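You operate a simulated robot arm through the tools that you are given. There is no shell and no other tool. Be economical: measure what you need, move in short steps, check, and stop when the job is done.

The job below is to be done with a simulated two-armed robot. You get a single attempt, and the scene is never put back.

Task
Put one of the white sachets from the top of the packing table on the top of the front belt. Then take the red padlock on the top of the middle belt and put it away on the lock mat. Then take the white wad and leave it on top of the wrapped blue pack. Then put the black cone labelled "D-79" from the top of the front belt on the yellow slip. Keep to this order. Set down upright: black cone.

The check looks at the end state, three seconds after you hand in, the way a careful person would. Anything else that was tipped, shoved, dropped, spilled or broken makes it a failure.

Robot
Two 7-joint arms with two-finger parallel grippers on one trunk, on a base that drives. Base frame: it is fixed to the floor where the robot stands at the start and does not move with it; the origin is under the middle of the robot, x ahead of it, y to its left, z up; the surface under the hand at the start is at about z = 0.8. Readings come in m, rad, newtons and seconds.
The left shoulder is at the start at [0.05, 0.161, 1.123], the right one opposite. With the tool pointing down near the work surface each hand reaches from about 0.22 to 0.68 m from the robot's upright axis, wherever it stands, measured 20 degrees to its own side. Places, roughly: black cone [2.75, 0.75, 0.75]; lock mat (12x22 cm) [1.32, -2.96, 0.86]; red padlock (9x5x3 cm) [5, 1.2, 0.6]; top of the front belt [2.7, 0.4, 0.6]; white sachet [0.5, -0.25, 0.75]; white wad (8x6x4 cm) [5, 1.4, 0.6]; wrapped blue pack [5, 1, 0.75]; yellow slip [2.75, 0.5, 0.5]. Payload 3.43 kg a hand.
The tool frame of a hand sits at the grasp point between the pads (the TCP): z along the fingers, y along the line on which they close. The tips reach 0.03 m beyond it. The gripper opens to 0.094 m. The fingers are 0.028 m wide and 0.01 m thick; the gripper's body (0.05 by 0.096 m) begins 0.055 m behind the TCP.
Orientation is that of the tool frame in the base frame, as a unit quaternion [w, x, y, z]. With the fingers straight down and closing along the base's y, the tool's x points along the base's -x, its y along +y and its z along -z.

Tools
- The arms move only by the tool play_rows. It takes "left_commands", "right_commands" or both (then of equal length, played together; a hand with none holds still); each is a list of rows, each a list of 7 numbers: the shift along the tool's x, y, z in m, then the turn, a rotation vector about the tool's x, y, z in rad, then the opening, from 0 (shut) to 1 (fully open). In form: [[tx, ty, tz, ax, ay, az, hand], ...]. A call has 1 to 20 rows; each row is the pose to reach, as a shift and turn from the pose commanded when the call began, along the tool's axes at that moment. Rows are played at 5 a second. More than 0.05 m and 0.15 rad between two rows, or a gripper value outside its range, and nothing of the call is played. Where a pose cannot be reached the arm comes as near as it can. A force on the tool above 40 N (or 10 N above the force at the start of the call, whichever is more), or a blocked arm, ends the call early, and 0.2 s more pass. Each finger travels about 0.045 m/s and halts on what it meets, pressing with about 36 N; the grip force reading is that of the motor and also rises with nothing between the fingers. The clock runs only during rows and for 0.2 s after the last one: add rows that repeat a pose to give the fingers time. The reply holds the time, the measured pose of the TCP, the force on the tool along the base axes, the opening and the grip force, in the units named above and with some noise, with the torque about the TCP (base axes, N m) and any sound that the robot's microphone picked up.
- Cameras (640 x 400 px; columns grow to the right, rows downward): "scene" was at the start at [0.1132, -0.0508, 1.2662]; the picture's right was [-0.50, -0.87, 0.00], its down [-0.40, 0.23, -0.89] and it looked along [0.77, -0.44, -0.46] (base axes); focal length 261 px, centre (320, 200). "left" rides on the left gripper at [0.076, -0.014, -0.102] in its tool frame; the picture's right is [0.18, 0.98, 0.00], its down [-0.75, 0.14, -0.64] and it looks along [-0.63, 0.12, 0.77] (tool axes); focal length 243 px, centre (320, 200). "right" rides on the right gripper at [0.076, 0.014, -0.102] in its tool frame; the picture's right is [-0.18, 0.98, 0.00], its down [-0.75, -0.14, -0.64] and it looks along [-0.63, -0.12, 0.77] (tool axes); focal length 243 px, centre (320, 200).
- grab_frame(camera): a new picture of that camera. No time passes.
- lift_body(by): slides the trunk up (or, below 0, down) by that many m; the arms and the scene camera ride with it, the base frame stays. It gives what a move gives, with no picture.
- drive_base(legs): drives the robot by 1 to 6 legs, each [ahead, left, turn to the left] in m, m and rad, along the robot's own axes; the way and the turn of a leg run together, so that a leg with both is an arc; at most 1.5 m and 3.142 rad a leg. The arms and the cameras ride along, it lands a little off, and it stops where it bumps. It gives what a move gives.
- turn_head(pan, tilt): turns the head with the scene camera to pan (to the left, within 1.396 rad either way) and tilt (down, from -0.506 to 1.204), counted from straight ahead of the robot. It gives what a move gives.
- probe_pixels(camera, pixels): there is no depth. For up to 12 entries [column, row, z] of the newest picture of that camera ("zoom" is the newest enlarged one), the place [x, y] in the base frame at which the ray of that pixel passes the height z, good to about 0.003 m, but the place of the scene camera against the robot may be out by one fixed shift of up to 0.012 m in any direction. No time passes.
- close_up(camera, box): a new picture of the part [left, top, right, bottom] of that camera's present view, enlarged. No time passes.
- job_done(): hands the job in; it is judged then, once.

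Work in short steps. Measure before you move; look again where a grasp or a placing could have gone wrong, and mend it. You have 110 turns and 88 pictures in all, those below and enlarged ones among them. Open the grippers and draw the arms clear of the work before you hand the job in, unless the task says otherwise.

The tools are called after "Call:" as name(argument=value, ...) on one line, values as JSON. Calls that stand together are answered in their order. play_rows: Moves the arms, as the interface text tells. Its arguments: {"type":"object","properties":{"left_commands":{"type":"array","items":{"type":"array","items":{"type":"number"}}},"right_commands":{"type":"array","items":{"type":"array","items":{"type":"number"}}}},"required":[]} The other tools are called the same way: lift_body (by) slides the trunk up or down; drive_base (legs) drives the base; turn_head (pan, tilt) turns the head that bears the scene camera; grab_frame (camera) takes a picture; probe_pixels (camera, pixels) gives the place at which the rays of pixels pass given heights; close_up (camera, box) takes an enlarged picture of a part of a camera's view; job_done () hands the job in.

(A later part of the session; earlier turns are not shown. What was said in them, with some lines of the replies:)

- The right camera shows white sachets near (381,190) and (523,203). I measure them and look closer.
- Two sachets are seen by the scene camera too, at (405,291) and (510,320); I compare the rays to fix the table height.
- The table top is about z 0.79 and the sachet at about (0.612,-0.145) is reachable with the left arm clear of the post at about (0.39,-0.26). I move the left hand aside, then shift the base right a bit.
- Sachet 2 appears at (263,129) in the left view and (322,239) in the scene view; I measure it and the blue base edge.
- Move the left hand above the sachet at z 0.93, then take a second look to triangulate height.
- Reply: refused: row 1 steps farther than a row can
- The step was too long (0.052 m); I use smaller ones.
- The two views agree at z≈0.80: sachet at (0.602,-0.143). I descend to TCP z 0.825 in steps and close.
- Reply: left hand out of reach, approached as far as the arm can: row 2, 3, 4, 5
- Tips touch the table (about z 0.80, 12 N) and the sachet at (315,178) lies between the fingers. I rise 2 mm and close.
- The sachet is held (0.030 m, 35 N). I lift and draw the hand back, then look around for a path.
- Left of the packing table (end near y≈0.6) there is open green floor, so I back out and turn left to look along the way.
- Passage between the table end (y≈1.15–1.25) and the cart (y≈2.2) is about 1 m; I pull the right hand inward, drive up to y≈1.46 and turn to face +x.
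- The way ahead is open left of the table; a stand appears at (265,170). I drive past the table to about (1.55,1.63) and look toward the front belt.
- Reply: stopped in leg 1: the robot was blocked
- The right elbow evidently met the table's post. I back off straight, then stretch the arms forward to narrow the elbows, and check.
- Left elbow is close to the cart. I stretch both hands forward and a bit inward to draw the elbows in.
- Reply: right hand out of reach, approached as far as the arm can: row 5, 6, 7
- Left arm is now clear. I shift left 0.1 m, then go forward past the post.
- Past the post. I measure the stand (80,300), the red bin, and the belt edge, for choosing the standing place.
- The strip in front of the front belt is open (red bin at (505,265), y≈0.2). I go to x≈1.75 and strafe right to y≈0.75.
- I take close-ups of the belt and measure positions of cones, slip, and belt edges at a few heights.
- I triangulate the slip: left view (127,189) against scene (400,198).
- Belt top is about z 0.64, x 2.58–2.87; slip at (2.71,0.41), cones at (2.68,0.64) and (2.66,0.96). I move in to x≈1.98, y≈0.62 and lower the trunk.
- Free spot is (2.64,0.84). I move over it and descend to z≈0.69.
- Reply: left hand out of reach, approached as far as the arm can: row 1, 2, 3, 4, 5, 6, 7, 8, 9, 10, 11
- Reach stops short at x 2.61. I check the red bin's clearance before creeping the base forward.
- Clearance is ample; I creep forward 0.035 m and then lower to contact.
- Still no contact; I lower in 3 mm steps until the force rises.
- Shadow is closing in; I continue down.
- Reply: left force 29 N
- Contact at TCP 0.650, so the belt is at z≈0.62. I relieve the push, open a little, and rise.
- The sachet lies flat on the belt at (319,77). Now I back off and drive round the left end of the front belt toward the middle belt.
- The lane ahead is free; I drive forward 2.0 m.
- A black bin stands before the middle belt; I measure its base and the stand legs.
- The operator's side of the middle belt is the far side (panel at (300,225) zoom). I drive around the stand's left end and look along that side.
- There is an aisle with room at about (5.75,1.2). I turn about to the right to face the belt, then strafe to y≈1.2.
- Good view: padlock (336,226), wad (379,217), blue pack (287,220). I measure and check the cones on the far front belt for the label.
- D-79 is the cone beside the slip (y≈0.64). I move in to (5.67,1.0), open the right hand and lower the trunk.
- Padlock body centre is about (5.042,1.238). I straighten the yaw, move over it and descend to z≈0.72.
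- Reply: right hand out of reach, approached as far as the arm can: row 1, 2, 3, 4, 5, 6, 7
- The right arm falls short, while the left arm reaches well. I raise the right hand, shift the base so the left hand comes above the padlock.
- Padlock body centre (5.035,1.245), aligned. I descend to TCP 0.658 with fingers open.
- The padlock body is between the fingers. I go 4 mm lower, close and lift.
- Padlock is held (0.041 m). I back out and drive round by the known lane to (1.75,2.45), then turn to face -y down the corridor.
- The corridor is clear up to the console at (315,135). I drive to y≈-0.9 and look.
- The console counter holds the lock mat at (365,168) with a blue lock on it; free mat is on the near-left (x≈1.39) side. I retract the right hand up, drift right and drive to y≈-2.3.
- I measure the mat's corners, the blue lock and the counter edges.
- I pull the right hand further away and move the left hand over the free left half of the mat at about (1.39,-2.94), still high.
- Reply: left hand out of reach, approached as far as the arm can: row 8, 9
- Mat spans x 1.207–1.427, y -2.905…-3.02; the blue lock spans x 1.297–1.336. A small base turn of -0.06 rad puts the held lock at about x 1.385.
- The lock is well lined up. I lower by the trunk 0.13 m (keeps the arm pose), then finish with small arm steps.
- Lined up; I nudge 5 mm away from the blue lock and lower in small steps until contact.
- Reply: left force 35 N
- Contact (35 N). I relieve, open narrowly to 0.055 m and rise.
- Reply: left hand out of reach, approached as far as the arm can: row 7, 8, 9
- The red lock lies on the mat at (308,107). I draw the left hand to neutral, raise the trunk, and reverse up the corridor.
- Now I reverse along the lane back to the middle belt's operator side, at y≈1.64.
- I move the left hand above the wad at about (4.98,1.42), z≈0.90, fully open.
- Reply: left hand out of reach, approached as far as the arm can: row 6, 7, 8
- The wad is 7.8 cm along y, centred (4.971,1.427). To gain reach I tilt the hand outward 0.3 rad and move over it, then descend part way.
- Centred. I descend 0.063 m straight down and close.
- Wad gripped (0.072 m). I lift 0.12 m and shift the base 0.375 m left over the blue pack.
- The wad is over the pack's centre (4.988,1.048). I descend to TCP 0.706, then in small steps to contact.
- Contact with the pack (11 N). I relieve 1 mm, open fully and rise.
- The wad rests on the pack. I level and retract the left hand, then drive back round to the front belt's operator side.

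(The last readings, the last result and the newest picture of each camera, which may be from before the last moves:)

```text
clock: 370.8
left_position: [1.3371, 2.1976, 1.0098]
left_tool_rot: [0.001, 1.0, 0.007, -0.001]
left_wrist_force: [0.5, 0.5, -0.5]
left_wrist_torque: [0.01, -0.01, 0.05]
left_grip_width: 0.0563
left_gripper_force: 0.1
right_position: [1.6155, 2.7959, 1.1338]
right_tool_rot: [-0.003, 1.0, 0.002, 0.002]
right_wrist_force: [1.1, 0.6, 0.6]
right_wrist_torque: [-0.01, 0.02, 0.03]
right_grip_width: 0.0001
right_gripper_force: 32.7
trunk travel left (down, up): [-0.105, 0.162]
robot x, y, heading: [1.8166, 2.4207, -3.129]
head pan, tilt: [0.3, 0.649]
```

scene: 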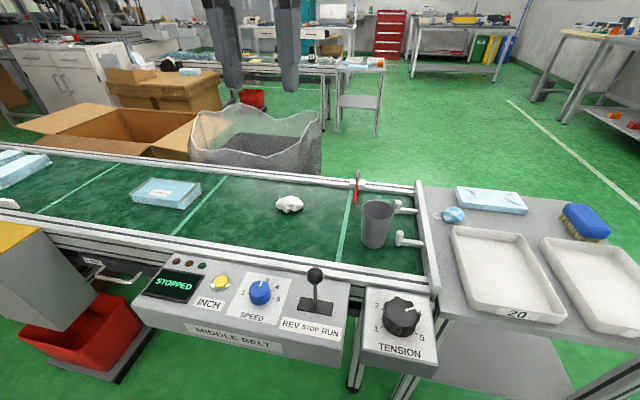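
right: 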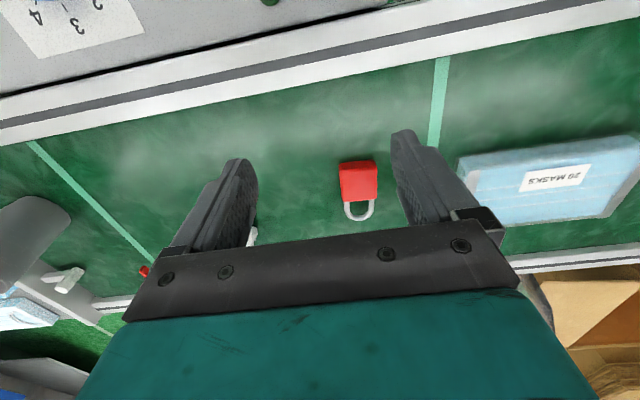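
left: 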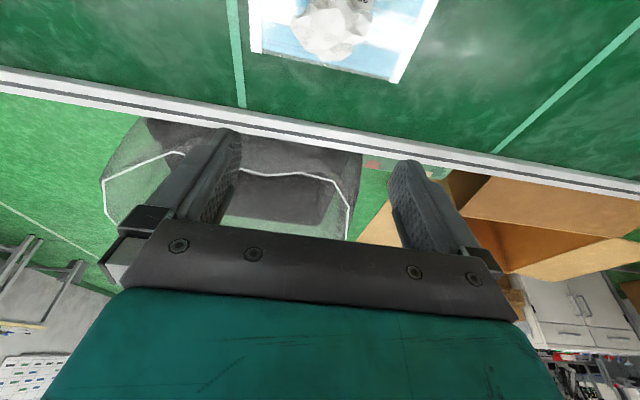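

I turn left to face +x and strafe down in front of the front belt to y≈0.42.

Call:
drive_base(legs=[[0.13, 0, 0], [0, 0, 1.57], [0, 0, 1.56], [0, -1.5, 0], [0, -0.5, 0]])

Call:
turn_head(pan=0.0, tilt=0.6)

Call:
grab_frame(camera="scene")

```text
clock: 397.2
left_position: [2.153, 0.6176, 1.0091]
left_tool_rot: [0.001, 0.002, 1.0, 0.0]
left_wrist_force: [0.1, 0.5, -0.2]
left_wrist_torque: [-0.01, -0.01, 0.04]
left_grip_width: 0.0563
left_gripper_force: 0.0
right_position: [1.8637, 0.0247, 1.1343]
right_tool_rot: [-0.003, 0.006, 1.0, -0.002]
right_wrist_force: [-0.5, -0.4, 0.2]
right_wrist_torque: [0.01, 0.01, -0.01]
right_grip_width: 0.0
right_gripper_force: 32.8
trunk travel left (down, up): [-0.105, 0.162]
robot x, y, heading: [1.6751, 0.4042, -0.005]
head pan, tilt: [0.3, 0.649]
```

```text
clock: 398.0
left_position: [2.1529, 0.6192, 1.01]
left_tool_rot: [0.001, 0.003, 1.0, 0.001]
left_wrist_force: [-0.1, -0.2, 0.3]
left_wrist_torque: [-0.03, 0.0, 0.0]
left_grip_width: 0.0564
left_gripper_force: 0.0
right_position: [1.8646, 0.0245, 1.1337]
right_tool_rot: [-0.002, 0.006, 1.0, -0.002]
right_wrist_force: [-0.3, 0.5, -0.5]
right_wrist_torque: [0.02, 0.04, 0.02]
right_grip_width: 0.0
right_gripper_force: 32.3
trunk travel left (down, up): [-0.105, 0.162]
robot x, y, heading: [1.6723, 0.4074, -0.007]
head pan, tilt: [0.0, 0.6]
```

```text
19 pictures are left
```

scene: 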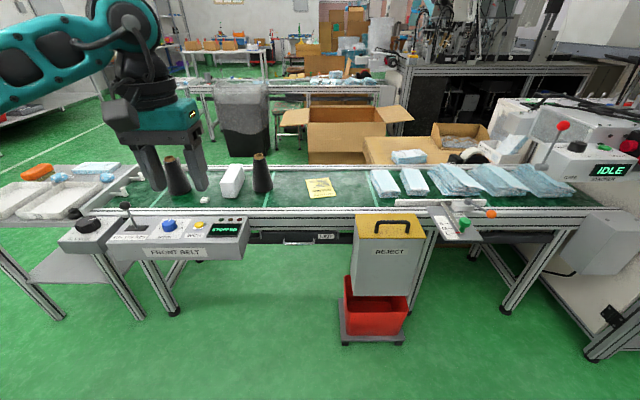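

I check the red bin's nearest edge before moving in.

Call:
probe_pixels(camera="scene", pixels=[[343, 344, 0], [405, 340, 0], [360, 295, 0.5], [262, 190, 0.62], [320, 188, 0.62], [259, 156, 0.79]])

Call:
drive_base(legs=[[0.33, 0.01, 0.006]])

Call:
grab_frame(camera="left")

```text
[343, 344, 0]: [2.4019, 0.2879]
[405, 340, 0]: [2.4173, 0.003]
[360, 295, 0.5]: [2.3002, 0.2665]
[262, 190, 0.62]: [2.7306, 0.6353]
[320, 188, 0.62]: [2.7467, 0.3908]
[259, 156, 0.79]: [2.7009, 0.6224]
```

```text
clock: 400.2
left_position: [2.4833, 0.6305, 1.0106]
left_tool_rot: [0.001, -0.001, 1.0, -0.001]
left_wrist_force: [0.8, 0.7, 0.1]
left_wrist_torque: [0.03, 0.03, 0.0]
left_grip_width: 0.0561
left_gripper_force: 0.0
right_position: [2.1962, 0.0362, 1.133]
right_tool_rot: [-0.003, 0.004, 1.0, -0.002]
right_wrist_force: [0.3, -0.7, 0.2]
right_wrist_torque: [-0.02, -0.01, -0.01]
right_grip_width: 0.0
right_gripper_force: 32.6
trunk travel left (down, up): [-0.105, 0.162]
robot x, y, heading: [2.0017, 0.4108, -0.004]
head pan, tilt: [0.0, 0.6]
```

```text
18 pictures are left
```

left: 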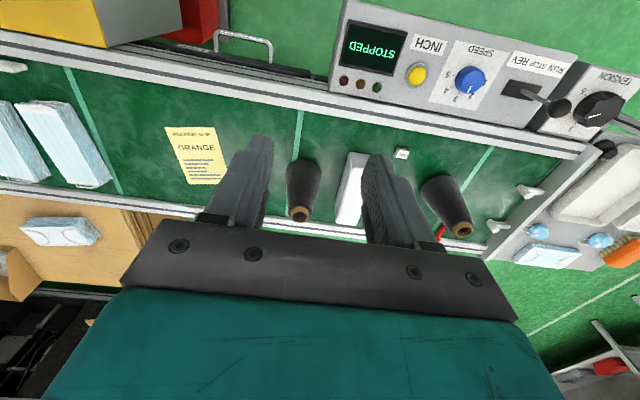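

Call:
probe_pixels(camera="left", pixels=[[300, 214, 0.77], [300, 214, 0.79], [300, 214, 0.81], [302, 161, 0.62], [287, 172, 0.62], [320, 170, 0.62], [167, 128, 0.62], [217, 126, 0.62], [226, 175, 0.62], [188, 184, 0.62]])

Call:
close_up(camera="left", box=[240, 140, 368, 220])

```text
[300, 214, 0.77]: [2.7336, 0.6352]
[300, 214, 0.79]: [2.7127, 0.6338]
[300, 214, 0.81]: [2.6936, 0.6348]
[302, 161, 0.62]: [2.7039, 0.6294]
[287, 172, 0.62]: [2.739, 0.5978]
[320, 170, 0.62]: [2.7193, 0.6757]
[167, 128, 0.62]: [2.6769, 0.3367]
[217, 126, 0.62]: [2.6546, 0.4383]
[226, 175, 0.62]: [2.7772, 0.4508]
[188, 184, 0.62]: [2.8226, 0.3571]
```

```text
5.00 times, centred on (304, 180) of left
```

zoom: 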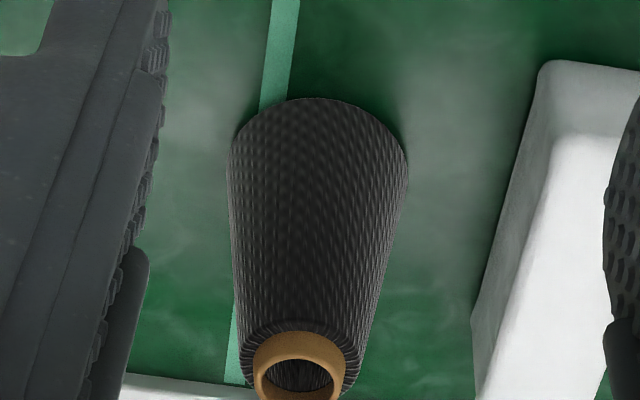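

Cone D-79: centre (2.737,0.636), top z≈0.765; slip centre (2.73,0.396). I lower the trunk and bring the left hand over the cone with an outward tilt of 0.5 rad for reach.

Call:
lift_body(by=-0.1)

Call:
play_rows(left_commands=[[-0.04, 0.001, 0, 0, -0.08, 0, 0.75], [-0.08, 0.002, 0, 0, -0.16, 0, 0.75], [-0.12, 0.003, 0, 0, -0.24, 0, 0.75], [-0.16, 0.004, 0.01, 0, -0.32, 0, 0.75], [-0.2, 0.005, 0.02, 0, -0.42, 0, 0.75], [-0.235, 0.006, 0.03, 0, -0.5, 0, 0.75], [-0.254, 0.006, 0.05, 0, -0.5, 0, 0.75], [-0.254, 0.006, 0.05, 0, -0.5, 0, 0.75]])

Call:
grab_frame(camera="left")

```text
clock: 401.6
left_position: [2.4839, 0.6294, 0.91]
left_tool_rot: [0.002, 0.001, 1.0, 0.0]
left_wrist_force: [0.0, 1.0, 0.3]
left_wrist_torque: [-0.01, 0.01, 0.01]
left_grip_width: 0.0563
left_gripper_force: 0.2
right_position: [2.196, 0.0352, 1.0336]
right_tool_rot: [-0.002, 0.005, 1.0, -0.002]
right_wrist_force: [0.1, -0.5, 0.3]
right_wrist_torque: [0.0, -0.03, 0.0]
right_grip_width: 0.0
right_gripper_force: 32.9
trunk travel left (down, up): [-0.005, 0.262]
robot x, y, heading: [2.0025, 0.4125, 0.001]
head pan, tilt: [0.0, 0.6]
```

```text
clock: 403.4
left_position: [2.7376, 0.6346, 0.8603]
left_tool_rot: [0.249, 0.001, 0.969, 0.0]
left_wrist_force: [-0.4, -0.4, 0.0]
left_wrist_torque: [-0.01, 0.01, -0.02]
left_grip_width: 0.0706
left_gripper_force: 0.1
right_position: [2.1959, 0.0343, 1.0341]
right_tool_rot: [-0.003, 0.004, 1.0, -0.002]
right_wrist_force: [0.3, -0.1, 0.0]
right_wrist_torque: [-0.01, 0.01, 0.01]
right_grip_width: 0.0
right_gripper_force: 33.1
trunk travel left (down, up): [-0.005, 0.262]
robot x, y, heading: [2.0016, 0.4122, 0.0]
head pan, tilt: [0.0, 0.6]
```

```text
16 pictures are left
```

left: 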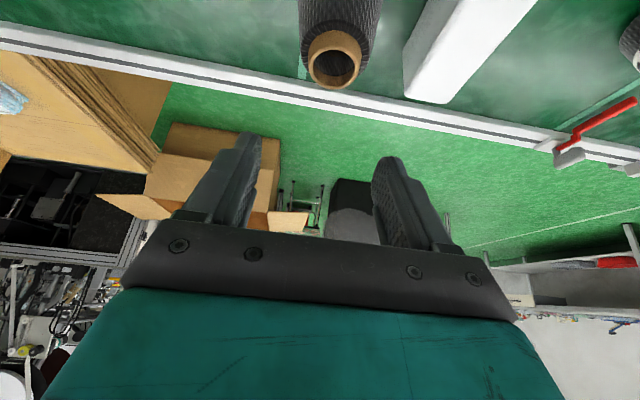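

Reached. I check the cone-top ring at (334,58) from this nearer view.

Call:
probe_pixels(camera="left", pixels=[[334, 58, 0.75], [334, 58, 0.765], [334, 58, 0.78], [308, 60, 0.765], [361, 57, 0.765], [420, 50, 0.69], [404, 85, 0.69]])

```text
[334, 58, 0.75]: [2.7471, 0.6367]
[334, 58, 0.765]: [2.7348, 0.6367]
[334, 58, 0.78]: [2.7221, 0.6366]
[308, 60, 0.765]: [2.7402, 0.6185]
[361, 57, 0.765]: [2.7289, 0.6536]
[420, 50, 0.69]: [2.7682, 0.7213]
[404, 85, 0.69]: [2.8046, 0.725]
```

I descend straight down so the pads straddle the cone's upper part (TCP z≈0.742), then look.

Call:
play_rows(left_commands=[[0.016, 0.002, 0.024, 0, 0, 0, 0.75], [0.031, 0.002, 0.051, 0, 0, 0, 0.75], [0.046, 0.002, 0.077, 0, 0, 0, 0.75], [0.056, 0.002, 0.093, 0, 0, 0, 0.75], [0.061, 0.002, 0.101, 0, 0, 0, 0.75], [0.061, 0.002, 0.101, 0, 0, 0, 0.75]])

Call:
grab_frame(camera="left")

Call:
close_up(camera="scene", box=[200, 110, 400, 235])

```text
clock: 404.8
left_position: [2.7336, 0.6362, 0.7429]
left_tool_rot: [0.248, 0.0, 0.969, 0.0]
left_wrist_force: [0.2, -0.1, -0.2]
left_wrist_torque: [0.02, 0.02, 0.04]
left_grip_width: 0.0707
left_gripper_force: 0.0
right_position: [2.1973, 0.0341, 1.0321]
right_tool_rot: [-0.003, 0.004, 1.0, -0.003]
right_wrist_force: [-0.2, -0.1, 0.1]
right_wrist_torque: [-0.03, 0.02, 0.05]
right_grip_width: 0.0
right_gripper_force: 32.7
trunk travel left (down, up): [-0.005, 0.262]
robot x, y, heading: [2.0012, 0.4114, -0.005]
head pan, tilt: [0.0, 0.6]
```

```text
15 pictures are left
```

left: 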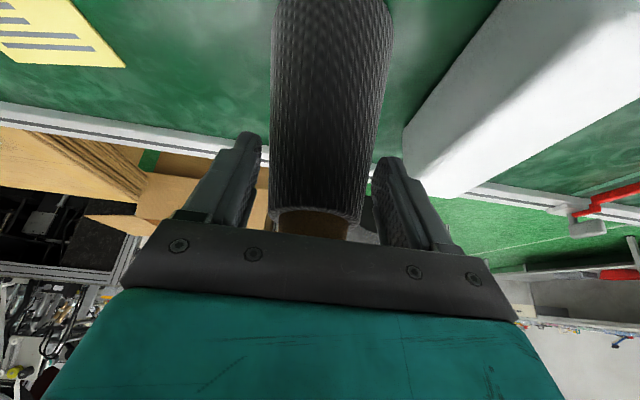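

```text
3.20 times, centred on (300, 172) of scene
```

zoom: 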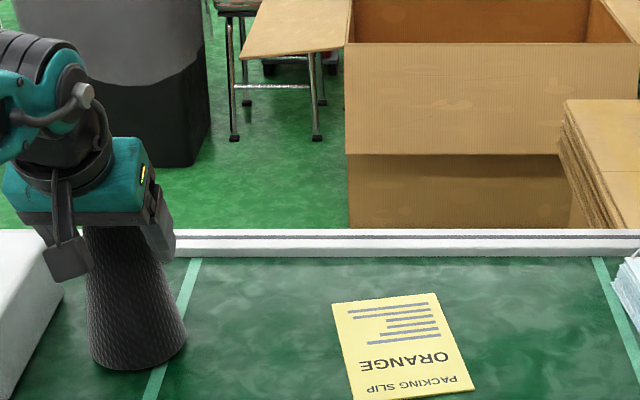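

The cone is centred between the pads. I close slowly and lift a little.

Call:
play_rows(left_commands=[[0, 0, 0, 0, 0, 0, 0.6], [0, 0, 0, 0, 0, 0, 0.45], [0, 0, 0, 0, 0, 0, 0.3], [0, 0, 0, 0, 0, 0, 0.2], [0, 0, 0, 0, 0, 0, 0.2], [-0.005, 0, -0.009, 0, 0, 0, 0.2], [-0.0144, 0, -0.0263, 0, 0, 0, 0.2], [-0.029, 0, -0.0527, 0, 0, 0, 0.2], [-0.029, 0, -0.0527, 0, 0, 0, 0.2]])

Call:
close_up(camera="scene", box=[200, 110, 400, 235])

```text
clock: 406.8
left_position: [2.7337, 0.6379, 0.8032]
left_tool_rot: [0.249, 0.0, 0.968, 0.0]
left_wrist_force: [0.0, 0.6, -2.7]
left_wrist_torque: [-0.01, 0.01, -0.02]
left_grip_width: 0.0609
left_gripper_force: 36.4
right_position: [2.1959, 0.0349, 1.033]
right_tool_rot: [-0.002, 0.005, 1.0, -0.003]
right_wrist_force: [-0.2, 0.2, 0.5]
right_wrist_torque: [0.03, -0.01, 0.01]
right_grip_width: 0.0
right_gripper_force: 32.7
trunk travel left (down, up): [-0.005, 0.262]
robot x, y, heading: [1.9988, 0.4116, -0.005]
head pan, tilt: [0.0, 0.6]
```

```text
3.20 times, centred on (300, 172) of scene
```

zoom: 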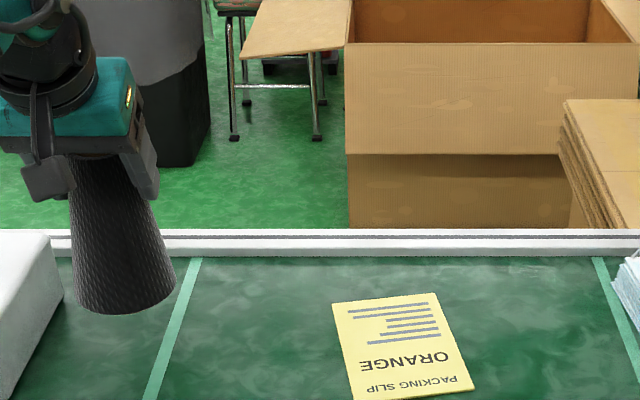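

Cone is held upright (0.061 m). I strafe the base 0.243 m right so it comes over the slip.

Call:
drive_base(legs=[[0, -0.243, 0.003]])

Call:
close_up(camera="scene", box=[200, 110, 400, 235])

Call:
grab_frame(camera="left")

```text
clock: 409.5
left_position: [2.7333, 0.397, 0.803]
left_tool_rot: [0.248, -0.001, 0.969, 0.0]
left_wrist_force: [-0.9, -1.0, -2.0]
left_wrist_torque: [0.02, 0.02, -0.04]
left_grip_width: 0.061
left_gripper_force: 35.8
right_position: [2.1967, -0.2072, 1.0343]
right_tool_rot: [-0.003, 0.004, 1.0, -0.003]
right_wrist_force: [0.1, 0.2, 0.3]
right_wrist_torque: [-0.01, -0.02, 0.04]
right_grip_width: 0.0001
right_gripper_force: 32.9
trunk travel left (down, up): [-0.005, 0.262]
robot x, y, heading: [2.0013, 0.168, 0.003]
head pan, tilt: [0.0, 0.6]
```

```text
3.20 times, centred on (300, 172) of scene
```

zoom: 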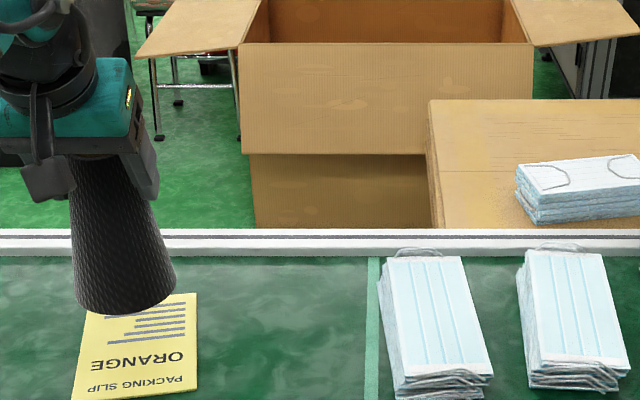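

```text
11 pictures are left
```

left: 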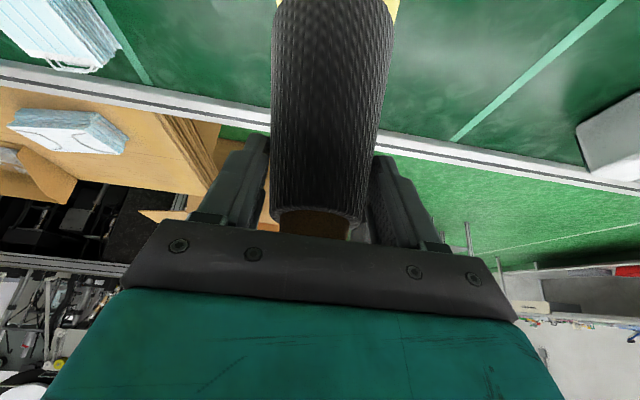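

Call:
probe_pixels(camera="zoom", pixels=[[197, 293, 0.622], [198, 386, 0.622], [72, 399, 0.622], [86, 315, 0.622], [135, 345, 0.622]])

Call:
probe_pixels(camera="left", pixels=[[399, 3, 0.622], [395, 22, 0.622]])

```text
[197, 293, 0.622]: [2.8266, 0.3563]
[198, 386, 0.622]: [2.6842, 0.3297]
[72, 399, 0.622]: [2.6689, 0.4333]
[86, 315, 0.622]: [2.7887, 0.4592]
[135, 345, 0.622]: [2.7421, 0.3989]
```

```text
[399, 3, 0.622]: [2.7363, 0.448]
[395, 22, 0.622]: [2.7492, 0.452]
```

Slip centre is about (2.735–2.748,0.395), so the cone is well over it. I lower 0.056 m, then creep to contact.

Call:
play_rows(left_commands=[[0.01, 0, 0.0175, 0, 0, 0, 0.2], [0.019, 0, 0.035, 0, 0, 0, 0.2], [0.0268, 0, 0.0492, 0, 0, 0, 0.2], [0.0278, 0, 0.051, 0, 0, 0, 0.2], [0.0287, 0, 0.0527, 0, 0, 0, 0.2], [0.0287, 0, 0.0527, 0, 0, 0, 0.2]])

```text
clock: 410.9
left_position: [2.7348, 0.3969, 0.7448]
left_tool_rot: [0.251, -0.001, 0.968, 0.001]
left_wrist_force: [0.6, 1.1, 11.1]
left_wrist_torque: [0.23, 0.19, 0.0]
left_grip_width: 0.0607
left_gripper_force: 35.4
right_position: [2.1961, -0.2067, 1.0327]
right_tool_rot: [-0.002, 0.003, 1.0, -0.003]
right_wrist_force: [-0.6, 0.0, 0.2]
right_wrist_torque: [0.0, -0.03, -0.06]
right_grip_width: 0.0
right_gripper_force: 33.1
trunk travel left (down, up): [-0.005, 0.262]
robot x, y, heading: [2.0009, 0.1672, -0.002]
head pan, tilt: [0.0, 0.6]
```

Contact (11 N). I look once, then release.

Call:
close_up(camera="scene", box=[200, 110, 400, 235])

Call:
play_rows(left_commands=[[-0.0005, 0, -0.001, 0, 0, 0, 0.65], [-0.0005, 0, -0.001, 0, 0, 0, 0.72], [-0.0005, 0, -0.001, 0, 0, 0, 0.8], [-0.0005, 0, -0.001, 0, 0, 0, 0.85], [-0.0005, 0, -0.001, 0, 0, 0, 0.85], [-0.01, 0, -0.018, 0, 0, 0, 0.85], [-0.024, 0, -0.044, 0, 0, 0, 0.85], [-0.043, 0, -0.079, 0, 0, 0, 0.85], [-0.062, 0, -0.114, 0, 0, 0, 0.85], [-0.081, 0, -0.149, 0, 0, 0, 0.85]])

Call:
close_up(camera="scene", box=[160, 110, 400, 260])

```text
3.20 times, centred on (300, 172) of scene
```

zoom: 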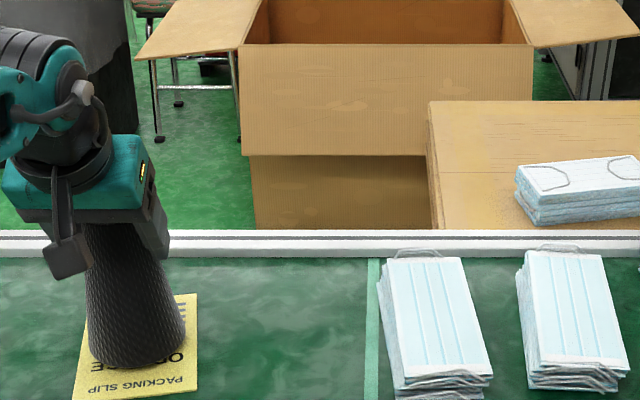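

```text
clock: 413.1
left_position: [2.7327, 0.3975, 0.9135]
left_tool_rot: [0.249, -0.001, 0.969, 0.001]
left_wrist_force: [-0.3, -0.4, -0.3]
left_wrist_torque: [0.0, 0.02, 0.01]
left_grip_width: 0.0798
left_gripper_force: 0.1
right_position: [2.1972, -0.2074, 1.0335]
right_tool_rot: [-0.003, 0.003, 1.0, -0.003]
right_wrist_force: [0.3, 0.2, -0.8]
right_wrist_torque: [-0.01, 0.0, 0.0]
right_grip_width: 0.0
right_gripper_force: 33.0
trunk travel left (down, up): [-0.005, 0.262]
robot x, y, heading: [2.003, 0.1669, 0.0]
head pan, tilt: [0.0, 0.6]
```

```text
2.67 times, centred on (280, 185) of scene
```

zoom: 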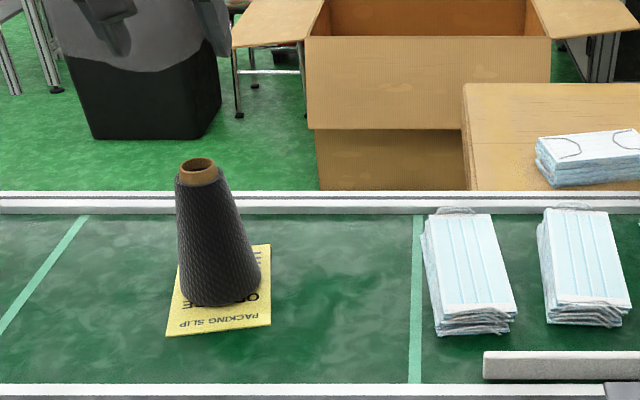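

The cone stands upright on the slip. I retract the left hand, open both grippers and back away.

Call:
play_rows(left_commands=[[0.035, 0, -0.02, 0, 0.1, 0, 0.9], [0.07, 0, -0.04, 0, 0.2, 0, 1], [0.105, 0, -0.06, 0, 0.3, 0, 1], [0.14, 0, -0.08, 0, 0.4, 0, 1], [0.176, 0, -0.1, 0, 0.5, 0, 1]], right_commands=[[0, 0, 0, 0, 0, 0, 0.3], [0, 0, 0, 0, 0, 0, 0.6], [0, 0, 0, 0, 0, 0, 1], [0, 0, 0, 0, 0, 0, 1], [0, 0, 0, 0, 0, 0, 1]])

Call:
drive_base(legs=[[-0.33, 0, 0]])

Call:
turn_head(pan=0.3, tilt=0.5)

Call:
grab_frame(camera="scene")

```text
clock: 414.3
left_position: [2.5304, 0.3976, 0.9148]
left_tool_rot: [0.0, -0.002, 1.0, -0.001]
left_wrist_force: [0.5, -0.5, -0.4]
left_wrist_torque: [0.02, 0.0, 0.0]
left_grip_width: 0.0942
left_gripper_force: 0.1
right_position: [2.1976, -0.2067, 1.0335]
right_tool_rot: [-0.003, 0.003, 1.0, -0.003]
right_wrist_force: [0.2, 0.0, -0.2]
right_wrist_torque: [0.03, 0.03, -0.05]
right_grip_width: 0.0939
right_gripper_force: 0.0
trunk travel left (down, up): [-0.005, 0.262]
robot x, y, heading: [1.9999, 0.1724, -0.0]
head pan, tilt: [0.0, 0.6]
```

```text
clock: 416.5
left_position: [2.2011, 0.3975, 0.915]
left_tool_rot: [0.001, 0.0, 1.0, -0.001]
left_wrist_force: [0.3, -0.4, 0.6]
left_wrist_torque: [0.02, -0.03, 0.01]
left_grip_width: 0.094
left_gripper_force: 0.0
right_position: [1.8665, -0.2076, 1.033]
right_tool_rot: [-0.002, 0.004, 1.0, -0.003]
right_wrist_force: [0.8, 0.2, -0.2]
right_wrist_torque: [0.02, -0.01, 0.01]
right_grip_width: 0.0936
right_gripper_force: 0.1
trunk travel left (down, up): [-0.005, 0.262]
robot x, y, heading: [1.6746, 0.1682, 0.001]
head pan, tilt: [0.0, 0.6]
```

```text
clock: 417.3
left_position: [2.2029, 0.3969, 0.9154]
left_tool_rot: [0.001, 0.0, 1.0, 0.0]
left_wrist_force: [-0.1, 0.2, 0.6]
left_wrist_torque: [-0.01, 0.01, -0.02]
left_grip_width: 0.094
left_gripper_force: 0.0
right_position: [1.8675, -0.2083, 1.0335]
right_tool_rot: [-0.003, 0.005, 1.0, -0.003]
right_wrist_force: [-0.4, -0.7, -0.2]
right_wrist_torque: [0.0, -0.04, -0.01]
right_grip_width: 0.0937
right_gripper_force: 0.1
trunk travel left (down, up): [-0.005, 0.262]
robot x, y, heading: [1.6711, 0.1697, -0.001]
head pan, tilt: [0.3, 0.499]
```

```text
8 pictures are left
```

scene: 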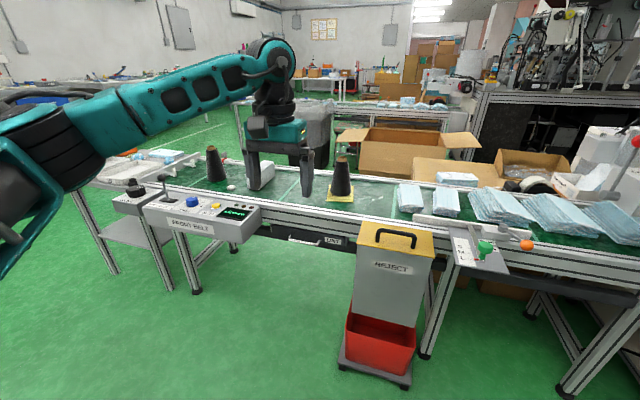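

Both grippers are open and clear. The cone stands on the slip at (341,180) and the sachet is on the belt at (231,187), so I hand the job in.

Call:
job_done()

```text
The job is handed in.
```

I did all four jobs in the given order and handed in:

1. One white sachet is on the front belt.
2. The red padlock is on the lock mat.
3. The white wad is on the wrapped blue pack.
4. The D-79 cone stands upright on the yellow slip.

On the first drive the robot was blocked, most likely by an arm catching the packing table's shelf post. Nothing looked disturbed in the pictures afterwards, but I did not go back to check that table.
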